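You operate a simulated robot arm through the tools that you are given. There is no shell and no other tool. Be economical: measure what you need, move in short steps, check, and stop when the job is done.

You are at the controls of a simulated robot arm. One attempt, no reset.

Task
Shake the dust off both wound elements in the sieve.
Fine: lid fully open to load them upright, shut before the shaker wheel turns; turn till no dust shows. Set down upright: wound element.

It is judged by the outcome, as a careful person would: the job done as asked, and still so three seconds after it is handed in. It fails if anything else is knocked over, pushed out of place, dropped, spilled or broken. A push-on lid holds only when it is set on centred and level and pressed home; a screw cap is set on level and turned clockwise until tight.

Robot
A 7-joint arm with a two-finger parallel gripper, fixed in place. Base frame: the origin is at the foot of the arm, x ahead of it, y to its left, z up; the work surface is at about z = 0.86. Lengths are in m, angles in rad, forces in N, time in s.
With the tool pointing down near the work surface it reaches from about 0.24 to 0.68 m from the base axis. Its first joint turns from -1.152 to 1.152 rad. Payload 2.4 kg.
The TCP is the grasp point between the finger pads, 0.03 m short of the fingertips. In the tool frame z runs along the fingers and y along their closing line. The gripper opens to 0.094 m. The fingers are 0.028 m wide and 0.01 m thick; the gripper's body (0.05 by 0.096 m) begins 0.055 m behind the TCP.
Orientation is that of the tool frame in the base frame, as a unit quaternion [x, y, z, w]. With the fingers straight down and closing along the base's y, the tool's x points along the base's -x, its y along +y and its z along -z.

Tools
- The arm moves only by the tool move_arm. Its argument "plan" is a list of rows, each a list of 7 numbers: the shift along the tool's x, y, z in m, then the turn, a rotation vector about the tool's x, y, z in rad, then the opening in per cent of the stroke, from 0 (shut) to 100 (fully open). In form: [[tx, ty, tz, wx, wy, wz, fingers], ...]. A call has 1 to 12 rows; each row is the pose to reach, as a shift and turn from the pose commanded when the call began, along the tool's axes at that moment. Each row takes 0.2 s and may step no farther than 0.05 m and 0.15 rad from the row before; otherwise, or with a gripper value out of range, the whole call is refused. Where a pose cannot be reached the arm comes as near as it can. A force on the tool above 60 N (or 10 N above the force at the start of the call, whichever is more), or a blocked arm, ends the call early, and 0.2 s more pass. Each finger travels about 0.153 m/s and halts on what it meets, pressing with about 26 N; the grip force reading is that of the motor and also rises with nothing between the fingers. The clock runs only during rows and for 0.2 s after the last one: add rows that repeat a pose to give the fingers time. It gives the time, the measured TCP pose, the force on the tool (base axes), the opening and the grip force at its end, in the units of the frame above (readings bear some noise), with the torque about the TCP (base axes, N m) and any sound that the robot's microphone picked up.
- Cameras (640 x 400 px; columns grow to the right, rows downward): "scene" is fixed at [0.0396, 0.4782, 1.4584]; the picture's right is [-0.57, -0.82, 0.00], its down [-0.41, 0.28, -0.87] and it looks along [0.71, -0.49, -0.50] (base axes); focal length 316 px, centre (320, 200). "wrist" rides on the gripper at [0.076, 0.014, -0.103] in the tool frame; the picture's right is [-0.18, 0.98, 0.00], its down [-0.75, -0.14, -0.64] and it looks along [-0.63, -0.12, 0.77] (tool axes); focal length 243 px, centre (320, 200).
- camera(camera): a new picture of that camera. The clock stands still meanwhile.
- measure_at(camera, pixels): for up to 12 pixels [column, row] of the newest picture of that camera ("zoom" is the newest enlarged one), the place [x, y, z] in the base frame of the surface seen there, good to about 0.002 m, but the place of the scene camera against the robot may be out by one fixed shift of up to 0.025 m in any direction. The clock stands still meanwhile.
- enlarge(camera, box): a new picture of the part [left, top, right, bottom] of that camera's present view, enlarged. The clock stands still meanwhile.
- close_job(): hands the job in; it is judged then, once.

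Keep the steps short. Do not move on a guess: measure, check each grasp and each placing, and mend mistakes. In all there are 80 turns and 34 pictures (those below and enlarged ones count). Leave the gripper open and the arm clear of the work at the hand-in unless told otherwise, and finish with a single line.

The tools are called after "Emit:" as name(argument=value, ...) on one line, values as JSON. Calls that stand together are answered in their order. move_arm: Moves the arm, as the interface text tells. Its arguments: {"type":"object","properties":{"plan":{"type":"array","items":{"type":"array","items":{"type":"number"}}}},"required":["plan"]} The other tools are called the same way: camera (camera) takes a picture; measure_at (camera, pixels) gives the place of the surface under pixels of a picture; enlarge (camera, box) takes an enlarged picture of a part of a camera's view; close_job () hands the job in.

At the start:

```text
clock: 0.0
ee_pos: [0.3923, -0.0721, 1.26]
tool_rot: [0.0, 1.0, 0.001, 0.0]
force: [0.0, 0.7, 0.1]
moment: [-0.03, 0.01, 0.01]
opening: 0.0939
finger_force: 0.1
```

scene: 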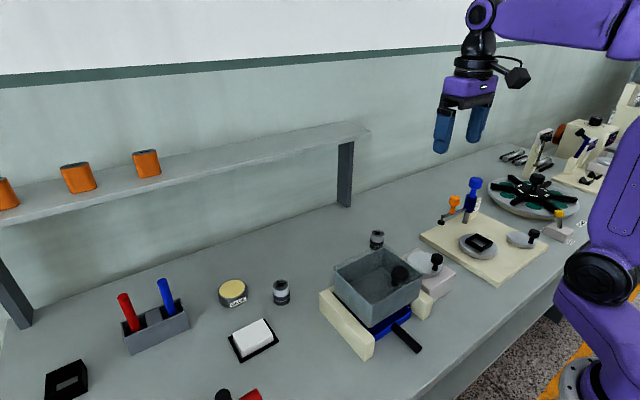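
wrist: 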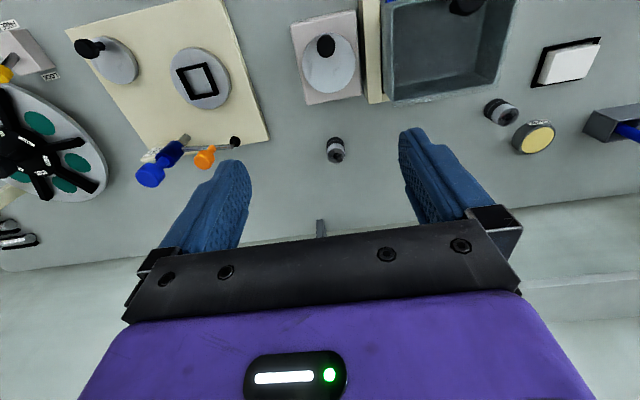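

I see a gray box (likely the sieve) around (378,285) in the scene view, with two small cylinders at (377,239) and (281,292). I'll take enlarged views to identify the parts.

Emit:
enlarge(camera="scene", box=[200, 210, 480, 385])

Emit:
enlarge(camera="wrist", box=[280, 0, 600, 200])

```text
2.29 times, centred on (340, 298) of scene
```

zoom: 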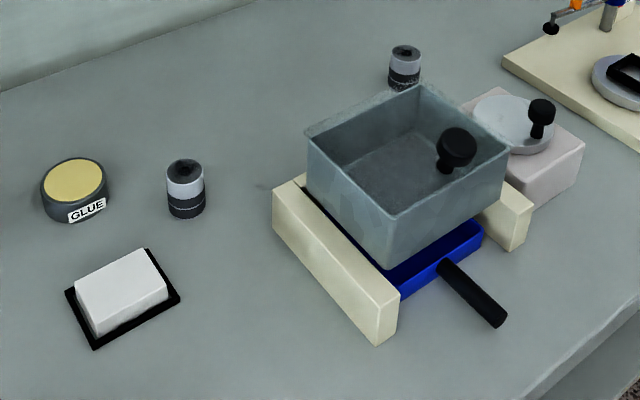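

```text
2.00 times, centred on (440, 100) of wrist
```

zoom: 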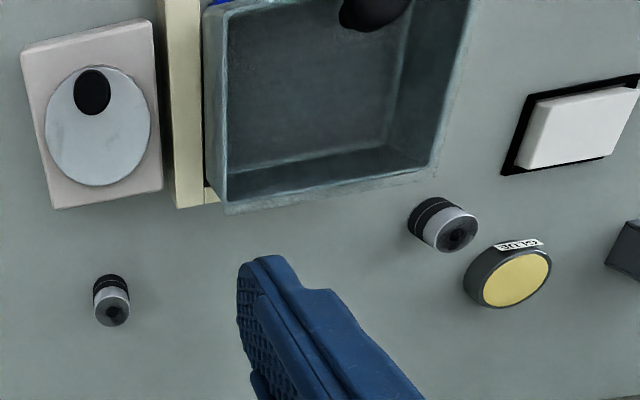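

The sieve box has a black knob (lid handle?) and a crank disc beside it. Next I'll measure points in the wrist's last enlargement.

Emit:
measure_at(camera="zoom", pixels=[[375, 8], [340, 80], [225, 205], [435, 165], [215, 10], [460, 20], [112, 310], [455, 233], [92, 90], [100, 140], [100, 195], [180, 150]])

Emit:
measure_at(camera="scene", pixels=[[400, 275], [376, 233], [281, 285], [375, 285], [388, 320], [437, 258], [425, 262], [335, 270], [387, 248], [421, 287], [404, 340], [440, 285]])

```text
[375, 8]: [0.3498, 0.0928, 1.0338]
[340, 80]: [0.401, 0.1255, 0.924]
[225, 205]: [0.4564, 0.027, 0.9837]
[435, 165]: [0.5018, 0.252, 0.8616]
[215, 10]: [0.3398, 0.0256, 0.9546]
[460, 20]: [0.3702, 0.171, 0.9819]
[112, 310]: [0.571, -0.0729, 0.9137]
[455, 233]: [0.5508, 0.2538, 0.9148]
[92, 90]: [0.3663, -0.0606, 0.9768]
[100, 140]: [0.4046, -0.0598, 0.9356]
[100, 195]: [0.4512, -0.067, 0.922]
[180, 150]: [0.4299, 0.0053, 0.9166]
```

```text
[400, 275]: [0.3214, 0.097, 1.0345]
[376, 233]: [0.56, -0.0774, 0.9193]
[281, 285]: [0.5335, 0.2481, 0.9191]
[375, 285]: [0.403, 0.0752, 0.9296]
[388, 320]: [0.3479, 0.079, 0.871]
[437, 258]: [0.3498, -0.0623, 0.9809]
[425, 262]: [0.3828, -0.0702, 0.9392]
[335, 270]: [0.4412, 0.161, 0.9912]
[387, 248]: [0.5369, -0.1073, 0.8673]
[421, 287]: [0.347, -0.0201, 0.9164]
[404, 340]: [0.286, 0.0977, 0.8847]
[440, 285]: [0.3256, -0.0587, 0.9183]
```

The interior shows through, and the knob (z≈1.034) stands above the rim (z≈0.985), so there's probably a clear lid. I'll move to look at the box more closely.

Emit:
move_arm(plan=[[0.02, 0.04, 0, 0, 0, 0, 100], [0.045, 0.08, 0, 0, 0, 0, 100], [0.07, 0.12, 0, 0, 0, 0, 100], [0.1, 0.16, 0, 0, 0, 0, 100], [0.1, 0.16, 0, 0, 0, 0, 100]])

Emit:
camera(camera="wrist")

```text
clock: 1.2
ee_pos: [0.2922, 0.0873, 1.2588]
tool_rot: [0.0, 1.0, 0.0, 0.0]
force: [0.0, 0.0, 0.9]
moment: [0.0, -0.01, -0.01]
opening: 0.094
finger_force: 0.0
```

```text
29 pictures are left
```

wrist: 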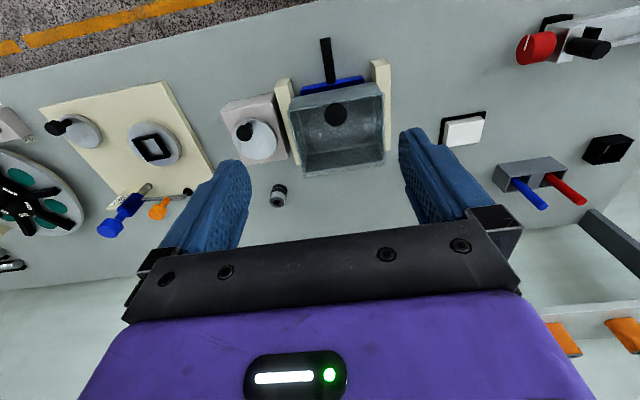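

Emit:
enlarge(camera="wrist", box=[210, 30, 410, 190])

Emit:
enlarge(camera="scene", box=[310, 220, 460, 370])

```text
2.50 times, centred on (310, 110) of wrist
```

zoom: 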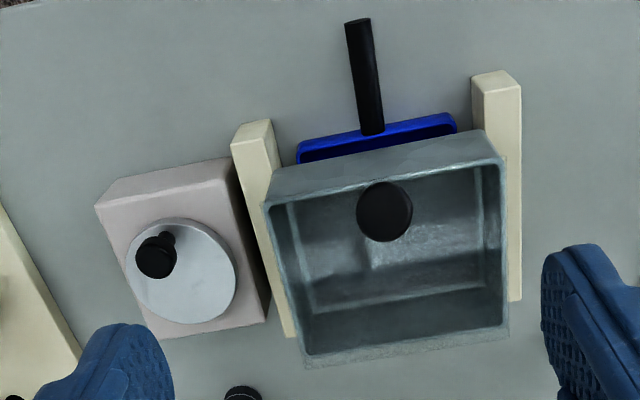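

```text
2.67 times, centred on (385, 295) of scene
```

zoom: 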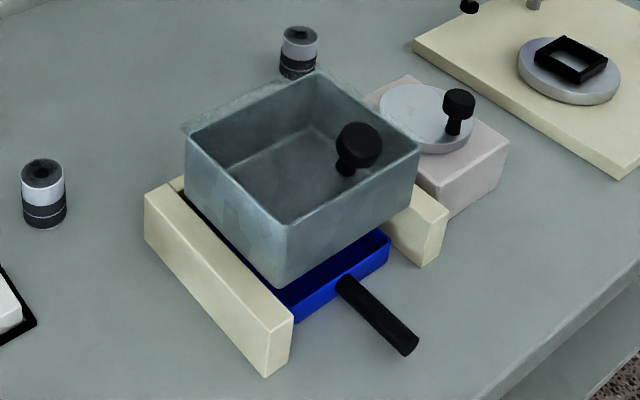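

A glass lid with a knob near the robot-side edge; it overhangs at the far edge. I'll measure the knob, lid edges and crank in these pictures.

Emit:
camera(camera="wrist")

Emit:
enlarge(camera="wrist", box=[210, 30, 410, 190])

Emit:
measure_at(camera="zoom", pixels=[[383, 208], [360, 210], [408, 210], [384, 185], [384, 236], [306, 362], [506, 330], [268, 205], [500, 160], [400, 355], [450, 230], [384, 170]])

Emit:
measure_at(camera="zoom", pixels=[[155, 258], [167, 237], [138, 258], [174, 258], [155, 276], [200, 290], [125, 270], [236, 270], [181, 219], [183, 323], [400, 270], [350, 300]])

```text
26 pictures are left
```

wrist: 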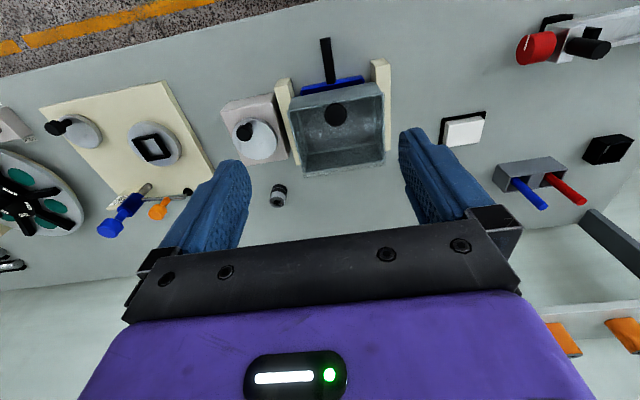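

```text
2.50 times, centred on (310, 110) of wrist
```

zoom: 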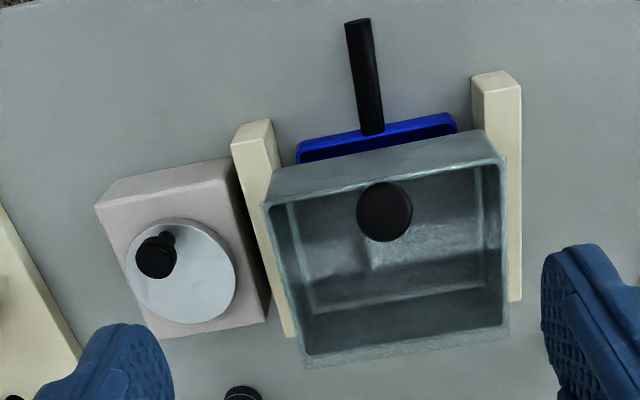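

```text
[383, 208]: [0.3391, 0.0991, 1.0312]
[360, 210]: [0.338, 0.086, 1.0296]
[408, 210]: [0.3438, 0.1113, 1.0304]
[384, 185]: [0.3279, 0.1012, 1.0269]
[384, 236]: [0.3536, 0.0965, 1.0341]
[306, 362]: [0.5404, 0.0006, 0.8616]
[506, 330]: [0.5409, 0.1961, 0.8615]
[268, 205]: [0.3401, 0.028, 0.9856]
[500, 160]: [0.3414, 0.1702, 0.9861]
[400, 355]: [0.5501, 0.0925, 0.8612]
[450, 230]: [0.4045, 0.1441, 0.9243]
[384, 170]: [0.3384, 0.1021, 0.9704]
```

```text
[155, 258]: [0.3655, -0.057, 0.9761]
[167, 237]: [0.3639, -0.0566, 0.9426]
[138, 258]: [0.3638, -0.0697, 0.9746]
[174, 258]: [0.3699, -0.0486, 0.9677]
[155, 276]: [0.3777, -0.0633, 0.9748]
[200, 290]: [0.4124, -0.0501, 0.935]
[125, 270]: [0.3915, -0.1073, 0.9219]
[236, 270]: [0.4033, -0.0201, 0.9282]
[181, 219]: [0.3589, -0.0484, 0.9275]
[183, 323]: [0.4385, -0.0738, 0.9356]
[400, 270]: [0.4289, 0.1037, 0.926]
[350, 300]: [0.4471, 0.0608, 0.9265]
```

Lid is probably hinged at the far edge (x≈0.465). Its knob is at (0.341, 0.099), top z≈1.033. I'll go above the knob, fingers closing along y.

Emit:
move_arm(plan=[[-0.025, 0.006, 0.04, 0, 0, 0, 100], [-0.049, 0.012, 0.08, 0, 0, 0, 80], [-0.049, 0.012, 0.12, 0, 0, 0, 60], [-0.049, 0.012, 0.16, 0, 0, 0, 60], [-0.049, 0.012, 0.16, 0, 0, 0, 60]])

Emit:
camera(camera="wrist")

```text
clock: 2.4
ee_pos: [0.3412, 0.1018, 1.0988]
tool_rot: [0.0, 1.0, -0.001, 0.0]
force: [-0.5, 0.0, -0.2]
moment: [-0.03, 0.01, 0.02]
opening: 0.0566
finger_force: 0.1
```

```text
24 pictures are left
```

wrist: 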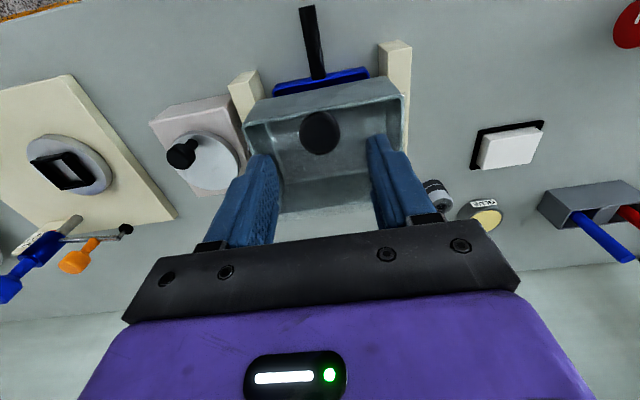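

TCP lies straight above the knob at (320,132). I'll descend to z≈1.024 and close gently.

Emit:
move_arm(plan=[[0, -0.002, 0.04, 0, 0, 0, 60], [0, -0.002, 0.065, 0, 0, 0, 60], [0, -0.002, 0.075, 0, 0, 0, 60], [0, -0.002, 0.075, 0, 0, 0, 30], [0, -0.002, 0.075, 0, 0, 0, 10], [0, -0.002, 0.075, 0, 0, 0, 10]])

Emit:
camera(camera="wrist")

```text
clock: 3.8
ee_pos: [0.3402, 0.0965, 1.0244]
tool_rot: [0.0, 1.0, 0.0, 0.0]
force: [-0.7, -0.4, 0.5]
moment: [0.04, -0.03, 0.07]
opening: 0.032
finger_force: 45.2
```

```text
23 pictures are left
```

wrist: 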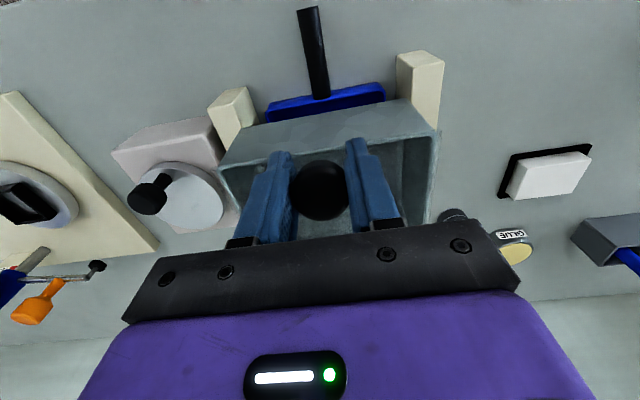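

Knob held (opening 0.032). I'll test by lifting slightly along the supposed hinge arc.

Emit:
move_arm(plan=[[-0.002, 0, -0.006, 0, 0, 0, 10], [-0.0043, 0, -0.012, 0, 0, 0, 10], [-0.0095, 0, -0.024, 0, 0, 0, 10], [-0.0095, 0, -0.024, 0, 0, 0, 10]])

Emit:
enlarge(camera="scene", box=[310, 200, 470, 320])

```text
clock: 4.8
ee_pos: [0.3518, 0.0972, 1.0479]
tool_rot: [0.001, 1.0, 0.001, -0.001]
force: [1.3, -0.6, -11.9]
moment: [0.11, 1.19, 0.08]
opening: 0.0316
finger_force: 44.8
```

```text
3.33 times, centred on (390, 260) of scene
```

zoom: 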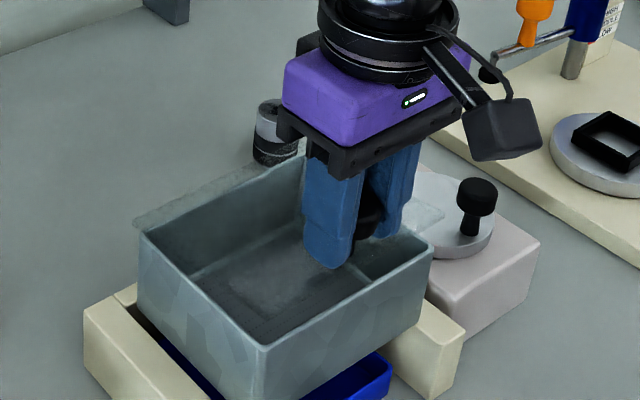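

The lid comes up with reaction torque +1.2 N·m about y, consistent with a hinge on the far side. I'll continue along the arc while turning the tool with the lid.

Emit:
move_arm(plan=[[0, 0, 0, 0, 0.1, 0, 10], [0, 0, 0, 0, 0.2, 0, 10], [-0.0066, 0, -0.0109, 0, 0.3, 0, 10], [-0.0142, 0, -0.0211, 0, 0.4, 0, 10], [-0.0229, 0, -0.0305, 0, 0.5, 0, 10], [-0.0229, 0, -0.0305, 0, 0.5, 0, 10]])

Emit:
enlarge(camera="scene", box=[310, 180, 470, 320])

```text
clock: 6.2
ee_pos: [0.3749, 0.0969, 1.0781]
tool_rot: [0.0, 0.969, 0.0, -0.248]
force: [6.1, 0.1, 4.3]
moment: [-0.11, -1.07, 0.11]
opening: 0.0314
finger_force: 45.0
```

```text
2.86 times, centred on (390, 250) of scene
```

zoom: 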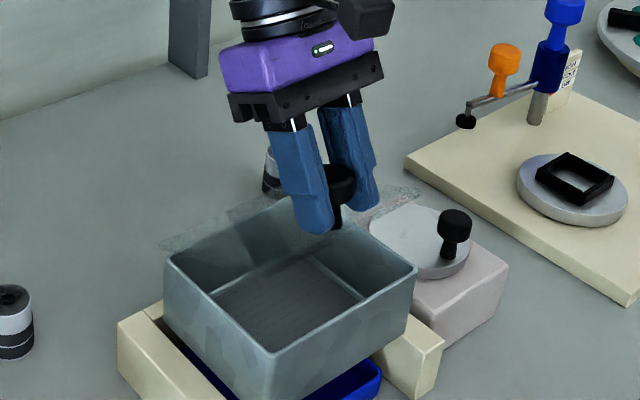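

It opens on its far hinge as modelled. Continuing the arc to about 63° with tool turn lagging.

Emit:
move_arm(plan=[[-0.0069, 0, -0.0178, 0, 0.03, 0, 10], [-0.0163, 0, -0.0343, 0, 0.1, 0, 10], [-0.0282, 0, -0.0494, 0, 0.2, 0, 10], [-0.0422, 0, -0.0623, 0, 0.3, 0, 10], [-0.0422, 0, -0.0623, 0, 0.3, 0, 10]])

```text
clock: 7.4
ee_pos: [0.4396, 0.0968, 1.1148]
tool_rot: [0.0, 0.92, 0.0, -0.391]
force: [-12.1, -0.2, 13.6]
moment: [0.31, 1.12, -0.19]
opening: 0.0313
finger_force: 44.6
```

The circle fit through the poses puts the hinge near (0.475, z 0.976), radius 0.143. I'll follow that to just under 90°.

Emit:
move_arm(plan=[[-0.0085, 0, -0.017, 0, 0.05, 0, 10], [-0.0199, 0, -0.0301, 0, 0.1, 0, 10], [-0.0336, 0, -0.0424, 0, 0.18, 0, 10], [-0.0514, 0, -0.0545, 0, 0.25, 0, 10], [-0.0514, 0, -0.0545, 0, 0.25, 0, 10]])

Emit:
enlarge(camera="scene", box=[290, 150, 490, 320])

```text
clock: 8.3
ee_pos: [0.4073, 0.0918, 1.0993]
tool_rot: [-0.005, 0.875, 0.006, -0.484]
force: [-3.2, 6.3, 2.0]
moment: [-0.13, 0.2, -0.16]
opening: 0.032
finger_force: 44.2
out of reach, approached as far as the arm can: row 1, 2, 3, 4
stopped in row 4: the force on the tool passed its limit at 69 N (the readings are from after the stop); the commanded pose is now the measured one
```

```text
2.35 times, centred on (390, 235) of scene
```

zoom: 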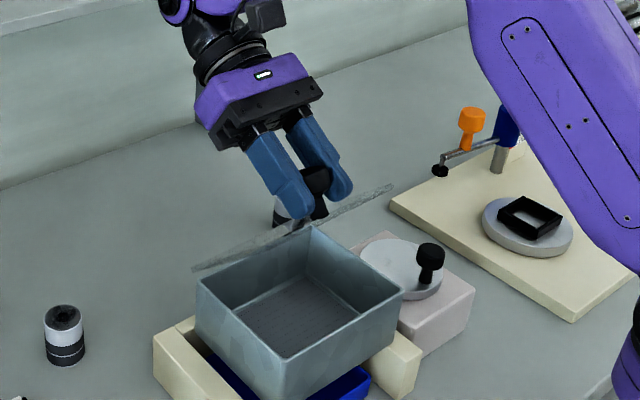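

The tilt limit was hit; the lid is still held at about 45°. I'll turn the tool back toward vertical while following the arc, letting the knob swivel in the pads.

Emit:
move_arm(plan=[[0, 0.002, 0, 0, -0.13, 0, 10], [-0.001, 0.004, -0.0185, 0, -0.25, 0, 10], [-0.0056, 0.004, -0.0364, 0, -0.36, 0, 10], [-0.0126, 0.004, -0.0535, 0, -0.46, 0, 10], [-0.0217, 0.004, -0.0695, 0, -0.5, 0, 10], [-0.0217, 0.004, -0.0695, 0, -0.5, 0, 10]])

```text
clock: 9.7
ee_pos: [0.4777, 0.0946, 1.1184]
tool_rot: [-0.003, 0.967, 0.006, -0.253]
force: [-7.6, 0.6, 14.4]
moment: [-0.16, 1.17, 0.11]
opening: 0.031
finger_force: 45.1
```

Now at ~72° lid angle. Continuing over the top to feel for the stop.

Emit:
move_arm(plan=[[-0.0165, 0, -0.0086, 0, 0, 0, 10], [-0.0342, 0, -0.014, 0, 0, 0, 10], [-0.0526, 0, -0.017, 0, 0, 0, 10], [-0.0698, 0, -0.0177, 0, 0, 0, 10], [-0.0698, 0, -0.0177, 0, 0, 0, 10]])

Emit:
enlarge(camera="scene", box=[290, 150, 490, 320])

```text
clock: 10.9
ee_pos: [0.548, 0.0955, 1.0979]
tool_rot: [-0.003, 0.968, 0.006, -0.252]
force: [0.4, 0.1, 0.3]
moment: [-0.01, 0.02, 0.01]
opening: 0.0094
finger_force: 0.0
```

```text
2.35 times, centred on (390, 235) of scene
```

zoom: 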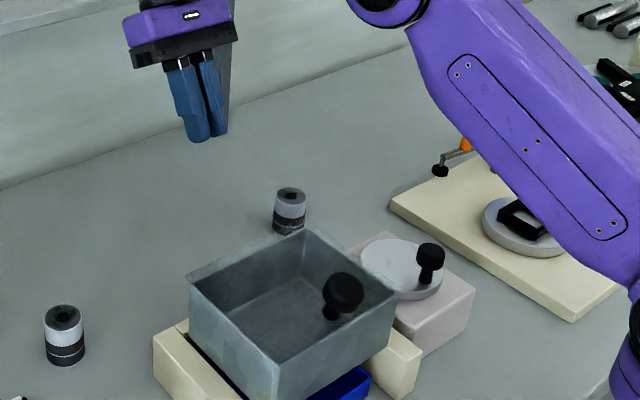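

The knob slipped out and the lid fell shut; nothing looks disturbed. My arc was too wide near the end; the hinge is likelier at (0.465, 0.988). I'll return upright above the knob and look.

Emit:
move_arm(plan=[[0.0449, 0.001, 0.0045, 0, -0.1, 0, 60], [0.0898, 0.002, 0.009, 0, -0.2, 0, 60], [0.1347, 0.003, 0.0135, 0, -0.3, 0, 60], [0.1797, 0.004, 0.018, 0, -0.41, 0, 60], [0.2246, 0.004, 0.0224, 0, -0.51, 0, 60], [0.2246, 0.004, 0.0224, 0, -0.51, 0, 60]])

Emit:
enlarge(camera="wrist", box=[200, 60, 460, 230])

Emit:
measure_at(camera="zoom", pixels=[[300, 115], [300, 150], [270, 130], [335, 130], [300, 380], [260, 370], [350, 365], [130, 100], [480, 80], [190, 330], [440, 290]])

```text
clock: 12.3
ee_pos: [0.3399, 0.0976, 1.1895]
tool_rot: [-0.001, 1.0, 0.008, 0.0]
force: [0.1, -0.3, 0.6]
moment: [0.02, -0.01, 0.0]
opening: 0.0564
finger_force: 0.0
```

```text
2.35 times, centred on (330, 145) of wrist
```

zoom: 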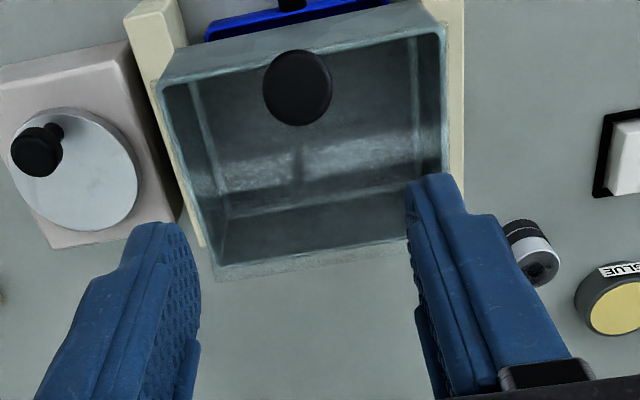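

```text
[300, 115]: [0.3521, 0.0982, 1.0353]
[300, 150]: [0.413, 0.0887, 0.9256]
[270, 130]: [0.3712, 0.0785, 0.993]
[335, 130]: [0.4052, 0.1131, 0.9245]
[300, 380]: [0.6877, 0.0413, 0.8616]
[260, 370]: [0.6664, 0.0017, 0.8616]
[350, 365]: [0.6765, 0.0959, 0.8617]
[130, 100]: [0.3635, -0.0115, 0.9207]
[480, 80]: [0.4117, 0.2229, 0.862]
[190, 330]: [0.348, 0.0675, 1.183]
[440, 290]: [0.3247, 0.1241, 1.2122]
```

Measuring far rim and lid edge pixels plus knob outline.

Emit:
measure_at(camera="zoom", pixels=[[214, 266], [217, 279], [300, 251], [300, 262], [300, 266], [405, 236], [164, 90], [440, 38], [297, 88], [264, 88], [330, 88], [297, 55]])

```text
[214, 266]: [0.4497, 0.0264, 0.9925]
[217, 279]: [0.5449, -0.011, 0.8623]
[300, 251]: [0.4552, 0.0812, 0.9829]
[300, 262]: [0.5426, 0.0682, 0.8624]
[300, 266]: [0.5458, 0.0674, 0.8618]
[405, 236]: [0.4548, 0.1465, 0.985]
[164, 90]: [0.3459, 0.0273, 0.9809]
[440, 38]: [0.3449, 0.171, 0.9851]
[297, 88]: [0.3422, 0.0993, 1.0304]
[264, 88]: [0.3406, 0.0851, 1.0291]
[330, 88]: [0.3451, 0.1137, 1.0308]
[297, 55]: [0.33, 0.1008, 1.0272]
```

Hinge estimate holds at x≈0.464, z≈0.988; the knob is at (0.342, 0.099). Going down to grip again.

Emit:
move_arm(plan=[[-0.001, 0.001, 0.045, 0, 0, 0, 60], [-0.002, 0.002, 0.09, 0, 0, 0, 60], [-0.002, 0.002, 0.135, 0, 0, 0, 60], [-0.002, 0.002, 0.166, 0, 0, 0, 60], [-0.002, 0.002, 0.166, 0, 0, 0, 30], [-0.002, 0.002, 0.166, 0, 0, 0, 0], [-0.002, 0.002, 0.166, 0, 0, 0, 0]])

```text
clock: 13.9
ee_pos: [0.3433, 0.103, 1.0221]
tool_rot: [-0.001, 1.0, 0.007, 0.0]
force: [-1.8, -0.1, 1.9]
moment: [-0.04, 0.01, -0.13]
opening: 0.0316
finger_force: 45.3
```

Gripped. Lifting along the arc with the tool turning together with the lid, to about 0.72 rad.

Emit:
move_arm(plan=[[-0.0052, 0, -0.0145, 0, 0.12, 0, 0], [-0.012, 0, -0.0282, 0, 0.24, 0, 0], [-0.0204, 0, -0.041, 0, 0.36, 0, 0], [-0.0304, 0, -0.0528, 0, 0.48, 0, 0], [-0.0417, 0, -0.0632, 0, 0.6, 0, 0], [-0.054, 0, -0.0722, 0, 0.72, 0, 0], [-0.054, 0, -0.0722, 0, 0.72, 0, 0]])

```text
clock: 15.5
ee_pos: [0.3967, 0.1022, 1.0954]
tool_rot: [-0.004, 0.935, 0.006, -0.355]
force: [-13.3, 0.0, 18.0]
moment: [-0.1, 0.04, -0.01]
opening: 0.0315
finger_force: 44.6
```

Moment ≈0 (no slip) and a pure radial outward force, so the hinge is nearer (0.469, 0.990). Adjusting the arc and going on.

Emit:
move_arm(plan=[[0.0019, 0, -0.0015, 0, 0, 0, 0], [-0.0035, 0, -0.0177, 0, 0, 0, 0], [-0.0122, 0, -0.0353, 0, 0, 0, 0], [-0.0234, 0, -0.0513, 0, -0.03, 0, 0], [-0.0234, 0, -0.0513, 0, -0.03, 0, 0]])

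```text
clock: 16.7
ee_pos: [0.448, 0.1, 1.1177]
tool_rot: [-0.003, 0.941, 0.006, -0.338]
force: [-9.8, -0.1, -3.7]
moment: [-0.23, 1.3, 0.25]
opening: 0.0315
finger_force: 44.8
```

Radial force is now small. Continuing to about 92°.

Emit:
move_arm(plan=[[-0.0144, 0, -0.0133, 0, -0.05, 0, 0], [-0.0302, 0, -0.0248, 0, -0.1, 0, 0], [-0.0474, 0, -0.0338, 0, -0.15, 0, 0], [-0.0474, 0, -0.0338, 0, -0.15, 0, 0]])

```text
clock: 17.7
ee_pos: [0.5063, 0.1, 1.1148]
tool_rot: [-0.003, 0.964, 0.007, -0.267]
force: [-1.1, 0.1, 29.5]
moment: [-0.04, 1.3, 0.11]
opening: 0.0315
finger_force: 44.8
```

Emit:
move_arm(plan=[[0.0015, 0, -0.0026, 0, 0, 0, 0], [-0.0122, 0, -0.0061, 0, 0, 0, 0], [-0.0255, 0, -0.0075, 0, 0, 0, 0], [-0.0255, 0, -0.0075, 0, 0, 0, 0]])

Emit:
enlarge(camera="scene", box=[270, 130, 490, 320])

```text
clock: 18.7
ee_pos: [0.5317, 0.1007, 1.1068]
tool_rot: [-0.002, 0.964, 0.007, -0.267]
force: [-0.5, 0.3, 17.3]
moment: [-0.06, 1.27, -0.17]
opening: 0.0312
finger_force: 45.4
```

```text
2.11 times, centred on (380, 225) of scene
```

zoom: 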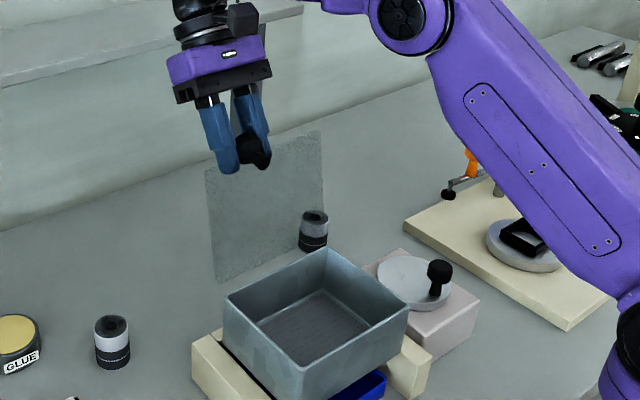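

The lid is past vertical (~100°). I'll push on gently to find the stop.

Emit:
move_arm(plan=[[-0.0067, 0, 0, 0, 0, 0, 0], [-0.0134, 0, 0, 0, 0, 0, 0], [-0.02, 0, 0.0006, 0, 0, 0, 0], [-0.0266, 0, 0.0012, 0, 0, 0, 0], [-0.0266, 0, 0.0012, 0, 0, 0, 0]])

```text
clock: 19.9
ee_pos: [0.5467, 0.1003, 1.0984]
tool_rot: [-0.004, 0.963, 0.006, -0.271]
force: [-27.5, 0.2, 52.0]
moment: [-0.04, 0.41, 0.02]
opening: 0.0325
finger_force: 45.1
out of reach, approached as far as the arm can: row 4, 5
```

The force opposes motion (~58 N): the stop is reached at about 108°. Now easing off, releasing and backing off along the tool axis.

Emit:
move_arm(plan=[[0.008, 0, -0.001, 0, 0, 0, 0], [0.008, 0, -0.001, 0, 0, 0, 30], [0.008, 0, -0.001, 0, 0, 0, 65], [0.008, 0, -0.001, 0, 0, 0, 65], [0.008, 0, -0.03, 0, 0, 0, 65], [0.008, 0, -0.07, 0, 0, 0, 65], [0.008, 0, -0.09, 0, 0, 0, 65]])

Emit:
enlarge(camera="scene", box=[270, 130, 490, 320])

```text
clock: 21.5
ee_pos: [0.541, 0.1017, 1.1064]
tool_rot: [-0.002, 0.964, 0.007, -0.266]
force: [-0.6, 0.3, 2.2]
moment: [0.01, -0.01, 0.02]
opening: 0.061
finger_force: 0.0
out of reach, approached as far as the arm can: row 5, 6, 7
```

```text
2.11 times, centred on (380, 225) of scene
```

zoom: 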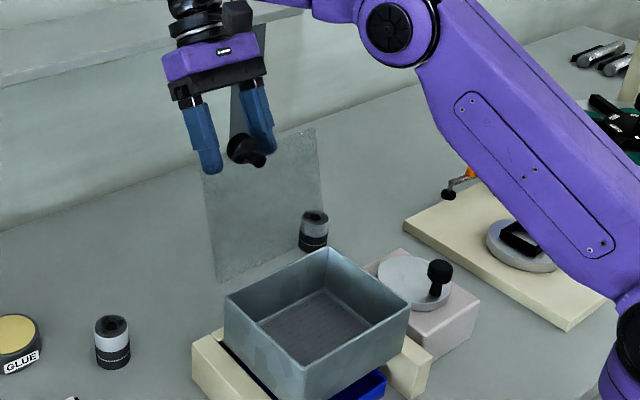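

The lid stays open. I'll stand the tool upright in place and rise clear.

Emit:
move_arm(plan=[[0, 0, 0, 0, -0.14, 0, 65], [0.005, 0, -0.0086, 0, -0.28, 0, 65], [0.0154, 0, -0.0257, 0, -0.42, 0, 65], [0.0308, 0, -0.0515, 0, -0.54, 0, 65], [0.0463, 0, -0.0772, 0, -0.54, 0, 65], [0.0617, 0, -0.103, 0, -0.54, 0, 65], [0.0617, 0, -0.103, 0, -0.54, 0, 65]])

```text
clock: 23.1
ee_pos: [0.5406, 0.0971, 1.2296]
tool_rot: [-0.001, 1.0, 0.008, -0.001]
force: [-0.1, -0.7, 0.3]
moment: [0.02, -0.04, -0.03]
opening: 0.0609
finger_force: 0.0
```

Clear. Next, go above the element near the glue tin, (0.551, 0.254), and look.

Emit:
move_arm(plan=[[-0.003, 0.045, 0, 0, 0, 0, 70], [-0.006, 0.09, 0, 0, 0, 0, 70], [-0.01, 0.135, 0.01, 0, 0, 0, 70], [-0.01, 0.157, 0.05, 0, 0, 0, 70], [-0.01, 0.157, 0.1, 0, 0, 0, 70], [-0.01, 0.157, 0.15, 0, 0, 0, 70], [-0.01, 0.157, 0.18, 0, 0, 0, 70], [-0.01, 0.157, 0.18, 0, 0, 0, 70]])

Emit:
camera(camera="wrist")

```text
clock: 24.9
ee_pos: [0.5499, 0.2575, 1.0511]
tool_rot: [0.0, 1.0, 0.007, 0.0]
force: [0.1, 0.1, -0.3]
moment: [0.0, 0.0, 0.0]
opening: 0.0657
finger_force: 0.1
```

```text
15 pictures are left
```

wrist: 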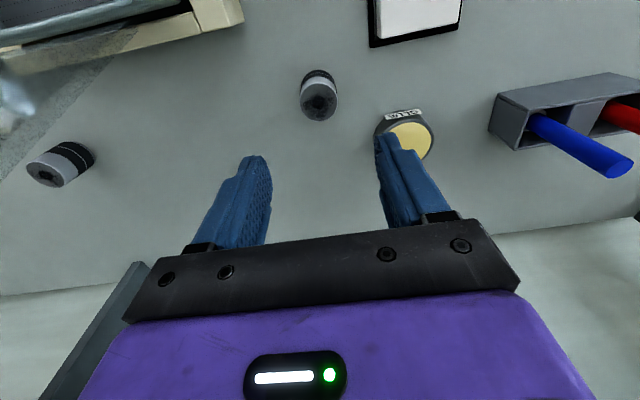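

Emit:
measure_at(camera="wrist", pixels=[[320, 102], [302, 105], [337, 105], [320, 118], [320, 92], [381, 135], [431, 135], [405, 140], [60, 165], [42, 172], [320, 76]])

```text
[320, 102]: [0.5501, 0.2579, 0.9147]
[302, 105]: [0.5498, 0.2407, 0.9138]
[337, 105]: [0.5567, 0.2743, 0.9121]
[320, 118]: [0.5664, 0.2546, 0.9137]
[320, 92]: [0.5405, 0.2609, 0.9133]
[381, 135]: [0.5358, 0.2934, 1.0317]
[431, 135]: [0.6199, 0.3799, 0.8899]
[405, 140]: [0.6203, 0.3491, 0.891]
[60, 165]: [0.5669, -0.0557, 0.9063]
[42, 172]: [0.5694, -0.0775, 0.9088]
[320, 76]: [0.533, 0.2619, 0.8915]
```

The element is centred at (0.551, 0.2575), Ø≈0.034, height 0.053. I'll descend to z≈0.898 and close.

Emit:
move_arm(plan=[[-0.001, 0, 0.045, 0, 0, 0, 58], [-0.001, 0, 0.09, 0, 0, 0, 58], [-0.001, 0, 0.13, 0, 0, 0, 58], [-0.001, 0, 0.153, 0, 0, 0, 58], [-0.001, 0, 0.153, 0, 0, 0, 30], [-0.001, 0, 0.153, 0, 0, 0, 20], [-0.001, 0, 0.153, 0, 0, 0, 20]])

```text
clock: 26.5
ee_pos: [0.5528, 0.2602, 0.8979]
tool_rot: [-0.001, 1.0, 0.006, 0.0]
force: [0.3, 0.3, 0.0]
moment: [-0.03, 0.02, 0.05]
opening: 0.037
finger_force: 26.3
```

Held. Lifting straight, drawing back to x≈0.38, then over the sieve at height.

Emit:
move_arm(plan=[[0, 0, -0.045, 0, 0, 0, 20], [0, 0, -0.09, 0, 0, 0, 20], [0, 0, -0.135, 0, 0, 0, 20], [0.01, 0, -0.18, 0, 0, 0, 20], [0.055, 0, -0.19, 0, 0, 0, 20], [0.1, 0, -0.19, 0, 0, 0, 20], [0.145, 0, -0.19, 0, 0, 0, 20], [0.174, -0.02, -0.19, 0, 0, 0, 20], [0.174, -0.065, -0.19, 0, 0, 0, 20], [0.174, -0.11, -0.19, 0, 0, 0, 20], [0.174, -0.137, -0.19, 0, 0, 0, 20], [0.174, -0.137, -0.19, 0, 0, 0, 20]])

Emit:
camera(camera="wrist")

```text
clock: 29.1
ee_pos: [0.3792, 0.12, 1.0849]
tool_rot: [-0.002, 1.0, 0.006, 0.0]
force: [0.1, -0.4, -0.9]
moment: [0.01, 0.01, 0.03]
opening: 0.0372
finger_force: 25.2
```

```text
14 pictures are left
```

wrist: 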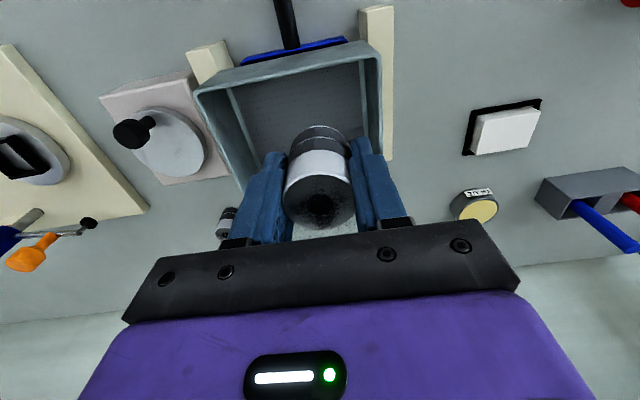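

Emit:
measure_at(camera="wrist", pixels=[[203, 94], [374, 60], [379, 100], [300, 78], [300, 73], [260, 100], [330, 100], [230, 160], [243, 188], [362, 85], [375, 90]])

```text
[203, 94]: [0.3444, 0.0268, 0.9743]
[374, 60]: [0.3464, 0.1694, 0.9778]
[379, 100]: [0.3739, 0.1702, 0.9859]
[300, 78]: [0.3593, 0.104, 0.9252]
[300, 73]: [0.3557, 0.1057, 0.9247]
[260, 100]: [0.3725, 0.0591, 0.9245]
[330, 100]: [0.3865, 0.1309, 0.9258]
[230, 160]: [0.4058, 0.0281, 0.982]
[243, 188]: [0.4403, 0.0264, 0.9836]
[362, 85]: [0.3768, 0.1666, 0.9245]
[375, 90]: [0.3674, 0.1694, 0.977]
```

The floor is at z 0.925 and inner walls at y≈0.030/0.167. Lowering to just above the floor.

Emit:
move_arm(plan=[[0, 0, 0.04, 0, 0, 0, 20], [0, 0, 0.08, 0, 0, 0, 20], [0, 0, 0.105, 0, 0, 0, 20], [0, 0, 0.118, 0, 0, 0, 20], [0, 0, 0.122, 0, 0, 0, 20], [0, 0, 0.122, 0, 0, 0, 20]])

```text
clock: 30.5
ee_pos: [0.3797, 0.1214, 0.9634]
tool_rot: [0.0, 1.0, 0.007, -0.001]
force: [-0.5, 0.7, -0.6]
moment: [0.02, -0.01, 0.03]
opening: 0.0369
finger_force: 26.2
```

Emit:
move_arm(plan=[[0, 0, 0.001, 0, 0, 0, 20], [0, 0, 0.002, 0, 0, 0, 20], [0, 0, 0.003, 0, 0, 0, 20], [0, 0, 0.003, 0, 0, 0, 20]])

```text
clock: 31.5
ee_pos: [0.3801, 0.1229, 0.9603]
tool_rot: [0.0, 1.0, 0.008, 0.0]
force: [2.0, 0.4, 11.8]
moment: [-0.21, -0.05, 0.04]
opening: 0.0369
finger_force: 25.8
```

It touches the floor (11.8 N up). Easing 1 mm, releasing to about 0.047 and rising straight.

Emit:
move_arm(plan=[[0, 0, -0.001, 0, 0, 0, 20], [0, 0, -0.001, 0, 0, 0, 50], [0, 0, -0.001, 0, 0, 0, 50], [0, 0, -0.03, 0, 0, 0, 50], [0, 0, -0.07, 0, 0, 0, 50], [0, 0, -0.115, 0, 0, 0, 50], [0, 0, -0.15, 0, 0, 0, 50], [0, 0, -0.15, 0, 0, 0, 50]])

Emit:
camera(camera="wrist")

```text
clock: 33.3
ee_pos: [0.3786, 0.1188, 1.1105]
tool_rot: [0.0, 1.0, 0.008, 0.0]
force: [-1.1, -0.1, -0.4]
moment: [-0.02, 0.04, 0.04]
opening: 0.0471
finger_force: 0.0
```

```text
13 pictures are left
```

wrist: 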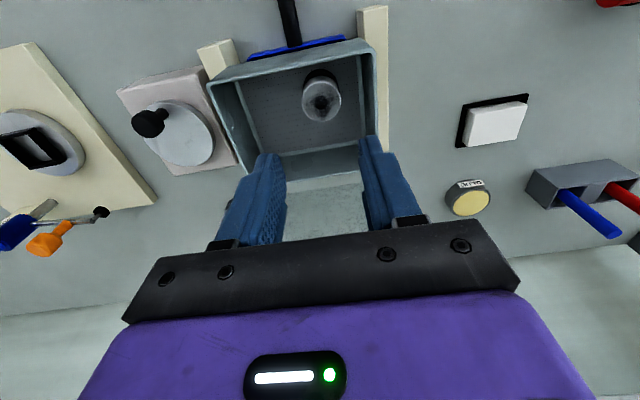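

The first element stands upright in the sieve. Before the second, I'll measure it and its neighbours (orange/blue clamp) at this view.

Emit:
measure_at(camera="wrist", pixels=[[100, 212], [50, 242], [12, 232], [85, 222], [45, 215], [320, 102], [310, 80]])

Emit:
measure_at(camera="scene", pixels=[[441, 221], [454, 203], [472, 185], [376, 233], [370, 235], [382, 235]])

```text
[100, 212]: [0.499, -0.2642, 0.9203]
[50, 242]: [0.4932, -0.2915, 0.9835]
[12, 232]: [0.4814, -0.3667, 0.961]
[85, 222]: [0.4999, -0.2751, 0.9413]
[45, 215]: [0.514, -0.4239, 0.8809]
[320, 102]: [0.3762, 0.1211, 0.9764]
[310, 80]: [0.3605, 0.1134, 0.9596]
```

```text
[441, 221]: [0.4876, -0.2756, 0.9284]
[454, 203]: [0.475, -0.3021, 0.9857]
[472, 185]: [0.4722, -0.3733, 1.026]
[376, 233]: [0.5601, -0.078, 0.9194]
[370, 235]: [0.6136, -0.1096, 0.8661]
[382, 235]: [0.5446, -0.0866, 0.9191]
```

Neighbours are well away (y < -0.26). Moving sideways, then forward to above the second element (0.571, -0.073).

Emit:
move_arm(plan=[[0, -0.045, -0.02, 0, 0, 0, 70], [0, -0.09, -0.02, 0, 0, 0, 70], [0, -0.135, -0.02, 0, 0, 0, 70], [0, -0.18, -0.02, 0, 0, 0, 70], [-0.035, -0.194, -0.02, 0, 0, 0, 70], [-0.08, -0.194, -0.02, 0, 0, 0, 70], [-0.125, -0.194, -0.02, 0, 0, 0, 70], [-0.17, -0.194, -0.01, 0, 0, 0, 70], [-0.192, -0.194, 0.02, 0, 0, 0, 70], [-0.192, -0.194, 0.06, 0, 0, 0, 70], [-0.192, -0.194, 0.06, 0, 0, 0, 70]])

Emit:
camera(camera="wrist")

```text
clock: 35.7
ee_pos: [0.5716, -0.074, 1.0463]
tool_rot: [-0.001, 1.0, 0.007, 0.001]
force: [-1.1, -0.1, 0.7]
moment: [-0.04, 0.01, -0.01]
opening: 0.0657
finger_force: 0.0
```

```text
12 pictures are left
```

wrist: 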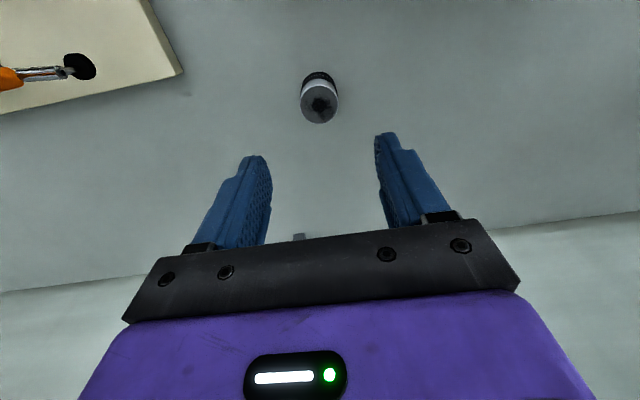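

Lined up as before (element at (320,103)). Descending and gripping.

Emit:
move_arm(plan=[[0, 0, 0.045, 0, 0, 0, 58], [0, 0, 0.09, 0, 0, 0, 58], [0, 0, 0.13, 0, 0, 0, 58], [0, 0, 0.15, 0, 0, 0, 58], [0, 0, 0.15, 0, 0, 0, 30], [0, 0, 0.15, 0, 0, 0, 20], [0, 0, 0.15, 0, 0, 0, 20]])

```text
clock: 37.3
ee_pos: [0.5709, -0.0717, 0.8963]
tool_rot: [0.0, 1.0, 0.006, 0.001]
force: [-0.9, -1.1, 6.5]
moment: [-0.12, 0.02, -0.01]
opening: 0.0386
finger_force: 25.7
```

Held. Lifting, drawing back to x≈0.415, then across over the sieve.

Emit:
move_arm(plan=[[0, 0, -0.045, 0, 0, 0, 20], [0, 0, -0.09, 0, 0, 0, 20], [0, 0, -0.135, 0, 0, 0, 20], [0.01, 0, -0.18, 0, 0, 0, 20], [0.055, 0, -0.19, 0, 0, 0, 20], [0.1, 0, -0.19, 0, 0, 0, 20], [0.14, 0, -0.19, 0, 0, 0, 20], [0.156, 0.03, -0.19, 0, 0, 0, 20], [0.156, 0.075, -0.19, 0, 0, 0, 20], [0.156, 0.12, -0.19, 0, 0, 0, 20], [0.156, 0.146, -0.19, 0, 0, 0, 20], [0.156, 0.146, -0.19, 0, 0, 0, 20]])

Emit:
camera(camera="wrist")

```text
clock: 39.9
ee_pos: [0.4146, 0.0734, 1.0896]
tool_rot: [-0.001, 1.0, 0.007, 0.0]
force: [0.4, 0.9, -0.6]
moment: [0.02, 0.01, 0.01]
opening: 0.0388
finger_force: 25.7
```

```text
11 pictures are left
```

wrist: 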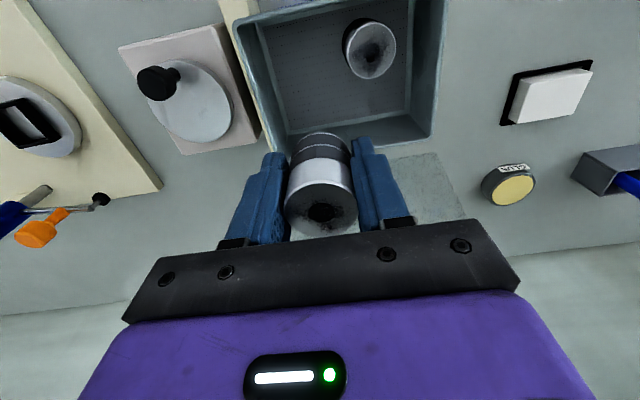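

Both visible; the target spot is clear. Lowering to just above the floor.

Emit:
move_arm(plan=[[0, 0, 0.04, 0, 0, 0, 20], [0, 0, 0.08, 0, 0, 0, 20], [0, 0, 0.108, 0, 0, 0, 20], [0, 0, 0.121, 0, 0, 0, 20], [0, 0, 0.124, 0, 0, 0, 20], [0, 0, 0.124, 0, 0, 0, 20]])

```text
clock: 41.3
ee_pos: [0.4147, 0.0733, 0.9664]
tool_rot: [0.0, 1.0, 0.007, 0.0]
force: [-0.5, -0.9, -1.6]
moment: [-0.02, 0.02, 0.05]
opening: 0.039
finger_force: 26.0
```

Emit:
move_arm(plan=[[0, 0, 0.002, 0, 0, 0, 20], [0, 0, 0.004, 0, 0, 0, 20], [0, 0, 0.005, 0, 0, 0, 20], [0, 0, 0.005, 0, 0, 0, 20]])

```text
clock: 42.3
ee_pos: [0.4141, 0.0743, 0.9609]
tool_rot: [-0.001, 1.0, 0.007, 0.0]
force: [-0.1, 0.3, -1.0]
moment: [-0.01, 0.01, -0.01]
opening: 0.0387
finger_force: 26.1
```

No contact yet (−1 N); creeping down further.

Emit:
move_arm(plan=[[0, 0, 0.001, 0, 0, 0, 20], [0, 0, 0.002, 0, 0, 0, 20], [0, 0, 0.0025, 0, 0, 0, 20], [0, 0, 0.0025, 0, 0, 0, 20]])

```text
clock: 43.3
ee_pos: [0.416, 0.0748, 0.9597]
tool_rot: [-0.001, 1.0, 0.007, 0.002]
force: [2.9, 0.0, 20.0]
moment: [-0.28, -0.08, 0.05]
opening: 0.0373
finger_force: 25.9
```

Contact (20 N). Easing, releasing, rising.

Emit:
move_arm(plan=[[0, 0, -0.0015, 0, 0, 0, 20], [0, 0, -0.0015, 0, 0, 0, 50], [0, 0, -0.0015, 0, 0, 0, 50], [0, 0, -0.03, 0, 0, 0, 50], [0, 0, -0.07, 0, 0, 0, 50], [0, 0, -0.115, 0, 0, 0, 50], [0, 0, -0.16, 0, 0, 0, 50], [0.03, 0, -0.2, 0, 0, 0, 50], [0.03, 0, -0.2, 0, 0, 0, 50]])

Emit:
camera(camera="wrist")

```text
clock: 45.3
ee_pos: [0.3844, 0.0718, 1.1589]
tool_rot: [-0.001, 1.0, 0.007, 0.0]
force: [0.3, -0.3, 0.0]
moment: [-0.01, 0.03, 0.0]
opening: 0.0469
finger_force: 0.1
```

```text
10 pictures are left
```

wrist: 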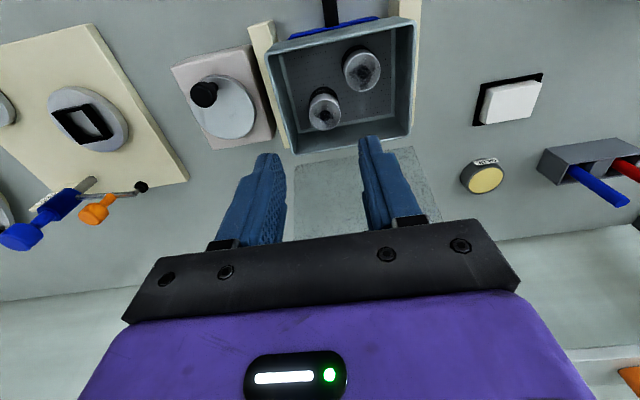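

Both elements stand upright in the sieve. Now to close the lid; I'll locate its knob in the last scene enlargement.

Emit:
measure_at(camera="zoom", pixels=[[240, 148], [232, 148], [262, 161], [248, 140], [240, 158], [315, 135], [205, 175], [218, 280], [322, 240]])

```text
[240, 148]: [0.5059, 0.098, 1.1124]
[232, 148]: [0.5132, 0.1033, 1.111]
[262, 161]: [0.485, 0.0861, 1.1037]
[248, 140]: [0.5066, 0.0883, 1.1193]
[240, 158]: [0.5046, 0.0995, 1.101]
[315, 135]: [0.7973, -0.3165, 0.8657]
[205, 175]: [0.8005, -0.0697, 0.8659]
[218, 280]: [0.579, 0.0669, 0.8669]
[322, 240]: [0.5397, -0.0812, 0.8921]
```

Corrected for the camera shift, the knob is around (0.53, 0.098, 1.10). Moving above it at z≈1.22 for a wrist check.

Emit:
move_arm(plan=[[0, 0.01, -0.04, 0, 0, 0, 60], [-0.02, 0.027, -0.065, 0, 0, 0, 60], [-0.06, 0.027, -0.065, 0, 0, 0, 60], [-0.1, 0.027, -0.065, 0, 0, 0, 60], [-0.14, 0.027, -0.065, 0, 0, 0, 60], [-0.15, 0.027, -0.065, 0, 0, 0, 60], [-0.15, 0.027, -0.065, 0, 0, 0, 60]])

Emit:
camera(camera="wrist")

```text
clock: 46.9
ee_pos: [0.5351, 0.0969, 1.2242]
tool_rot: [0.0, 1.0, 0.007, -0.001]
force: [-0.6, -0.2, 0.0]
moment: [-0.01, 0.04, 0.0]
opening: 0.0566
finger_force: 0.2
```

```text
9 pictures are left
```

wrist: 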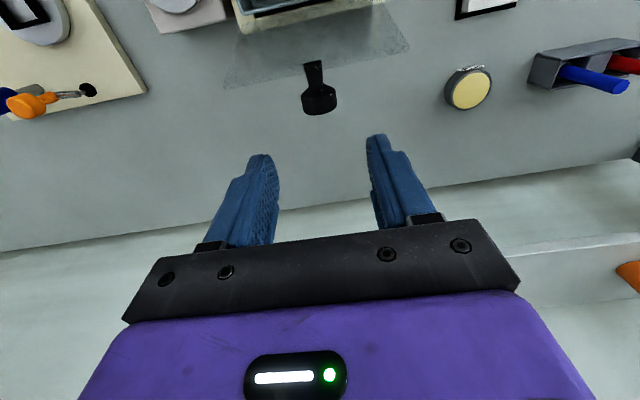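

Emit:
measure_at(camera="wrist", pixels=[[318, 95], [318, 112], [305, 100], [333, 98], [314, 70], [320, 86], [228, 88], [408, 50]])

```text
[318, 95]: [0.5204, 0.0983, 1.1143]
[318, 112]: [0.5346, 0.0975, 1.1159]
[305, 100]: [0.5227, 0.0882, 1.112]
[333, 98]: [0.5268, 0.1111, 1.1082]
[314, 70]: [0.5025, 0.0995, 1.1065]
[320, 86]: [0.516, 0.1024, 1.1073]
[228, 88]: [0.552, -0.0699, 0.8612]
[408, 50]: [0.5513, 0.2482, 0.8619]
```

The knob head is centred at about (0.526, 0.0985, 1.101), lid at ≈103°. With an upright tool I'll descend to z≈1.107 and grip.

Emit:
move_arm(plan=[[0.009, 0.0015, 0.04, 0, 0, 0, 60], [0.009, 0.0015, 0.08, 0, 0, 0, 60], [0.009, 0.0015, 0.117, 0, 0, 0, 60], [0.009, 0.0015, 0.117, 0, 0, 0, 30], [0.009, 0.0015, 0.117, 0, 0, 0, 0], [0.009, 0.0015, 0.117, 0, 0, 0, 0]])

```text
clock: 48.3
ee_pos: [0.5272, 0.1008, 1.1055]
tool_rot: [-0.001, 1.0, 0.007, 0.0]
force: [-2.5, -0.2, 4.5]
moment: [0.01, 0.13, 0.01]
opening: 0.0325
finger_force: 44.6
```

Gripped. Bringing the lid back along the arc past vertical, in stages.

Emit:
move_arm(plan=[[0.0134, 0, -0.0063, 0, 0, 0, 0], [0.028, 0, -0.0111, 0, 0, 0, 0], [0.043, 0, -0.0142, 0, 0, 0, 0], [0.0583, 0, -0.0154, 0, 0, 0, 0], [0.0583, 0, -0.0154, 0, 0, 0, 0]])

```text
clock: 49.5
ee_pos: [0.4708, 0.1013, 1.1241]
tool_rot: [-0.001, 1.0, 0.009, 0.006]
force: [12.0, 0.1, 29.9]
moment: [-0.06, -1.45, -0.04]
opening: 0.0313
finger_force: 45.0
```

Outward force 30 N; widening the arc by 3 mm and continuing.

Emit:
move_arm(plan=[[-0.0008, 0, -0.0031, 0, 0, 0, 0], [0.0174, 0, -0.0022, 0, 0, 0, 0], [0.0366, 0, 0.0017, 0, 0, 0, 0], [0.055, 0, 0.0083, 0, 0, 0, 0], [0.055, 0, 0.0083, 0, 0, 0, 0]])

```text
clock: 50.7
ee_pos: [0.414, 0.1015, 1.1154]
tool_rot: [-0.001, 1.0, 0.009, 0.005]
force: [2.0, 0.1, 36.7]
moment: [-0.14, -2.06, 0.66]
opening: 0.0344
finger_force: 44.7
```

Force is growing and the opening changed (0.0344); I'll look before continuing.

Emit:
enlarge(camera="scene", box=[290, 150, 470, 310])

```text
2.50 times, centred on (380, 230) of scene
```

zoom: 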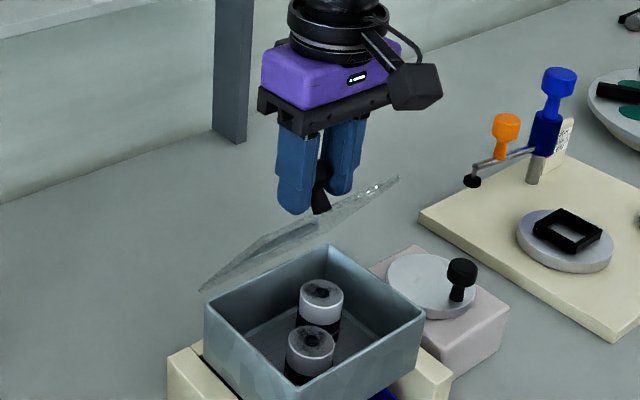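

Still held, lid at ~50°. The force is radial outward, so I'll relieve it by moving 4 mm outward and reread.

Emit:
move_arm(plan=[[0.0008, 0, -0.002, 0, 0, 0, 0], [0.0016, 0, -0.004, 0, 0, 0, 0], [0.0016, 0, -0.004, 0, 0, 0, 0]])

```text
clock: 51.5
ee_pos: [0.4109, 0.0998, 1.1161]
tool_rot: [0.0, 1.0, 0.007, -0.003]
force: [8.3, 0.3, -6.6]
moment: [-0.11, -0.69, 0.16]
opening: 0.0339
finger_force: 45.0
```

Force relieved. Continuing down the arc.

Emit:
move_arm(plan=[[0.009, 0, 0.005, 0, 0, 0, 0], [0.0178, 0, 0.0103, 0, 0, 0, 0], [0.0331, 0, 0.0228, 0, 0, 0, 0], [0.0462, 0, 0.0376, 0, 0, 0, 0], [0.0462, 0, 0.0376, 0, 0, 0, 0]])

```text
clock: 52.7
ee_pos: [0.3618, 0.1007, 1.0794]
tool_rot: [-0.001, 1.0, 0.007, -0.002]
force: [-20.7, -0.3, 25.6]
moment: [-0.18, -0.85, 0.17]
opening: 0.0354
finger_force: 44.8
```

Emit:
move_arm(plan=[[0.0027, 0, -0.0022, 0, 0, 0, 0], [0.008, 0, 0.006, 0, 0, 0, 0], [0.0136, 0, 0.0147, 0, 0, 0, 0], [0.0136, 0, 0.0147, 0, 0, 0, 0]])

```text
clock: 53.7
ee_pos: [0.3513, 0.1023, 1.0663]
tool_rot: [-0.001, 1.0, 0.006, 0.0]
force: [-13.2, 0.4, 17.9]
moment: [-0.08, -1.27, -0.03]
opening: 0.0342
finger_force: 44.6
```

Emit:
move_arm(plan=[[0.005, 0, 0.008, 0, 0, 0, 0], [0.009, 0, 0.017, 0, 0, 0, 0], [0.011, 0, 0.026, 0, 0, 0, 0], [0.0115, 0, 0.033, 0, 0, 0, 0], [0.0115, 0, 0.033, 0, 0, 0, 0]])

```text
clock: 54.9
ee_pos: [0.3348, 0.0997, 1.0303]
tool_rot: [0.001, 1.0, 0.005, -0.006]
force: [-31.2, 0.2, 8.5]
moment: [-0.25, 0.03, -0.34]
opening: 0.0355
finger_force: 44.8
```

Strong −x force; I'll relieve 4 mm toward −x and look.

Emit:
move_arm(plan=[[0.002, 0, 0.001, 0, 0, 0, 0], [0.004, 0, 0.002, 0, 0, 0, 0], [0.004, 0, 0.002, 0, 0, 0, 0]])

Emit:
enlarge(camera="scene", box=[290, 190, 470, 330])

```text
clock: 55.7
ee_pos: [0.3354, 0.1012, 1.0289]
tool_rot: [-0.001, 1.0, 0.007, -0.001]
force: [-7.4, 0.9, -9.3]
moment: [-0.01, 1.38, -0.47]
opening: 0.0356
finger_force: 44.6
```

```text
2.86 times, centred on (380, 260) of scene
```

zoom: 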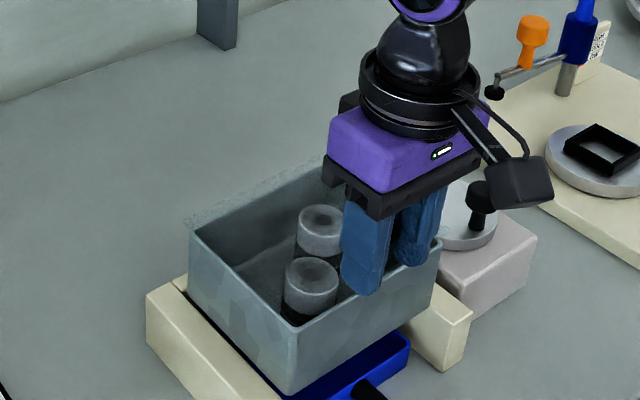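

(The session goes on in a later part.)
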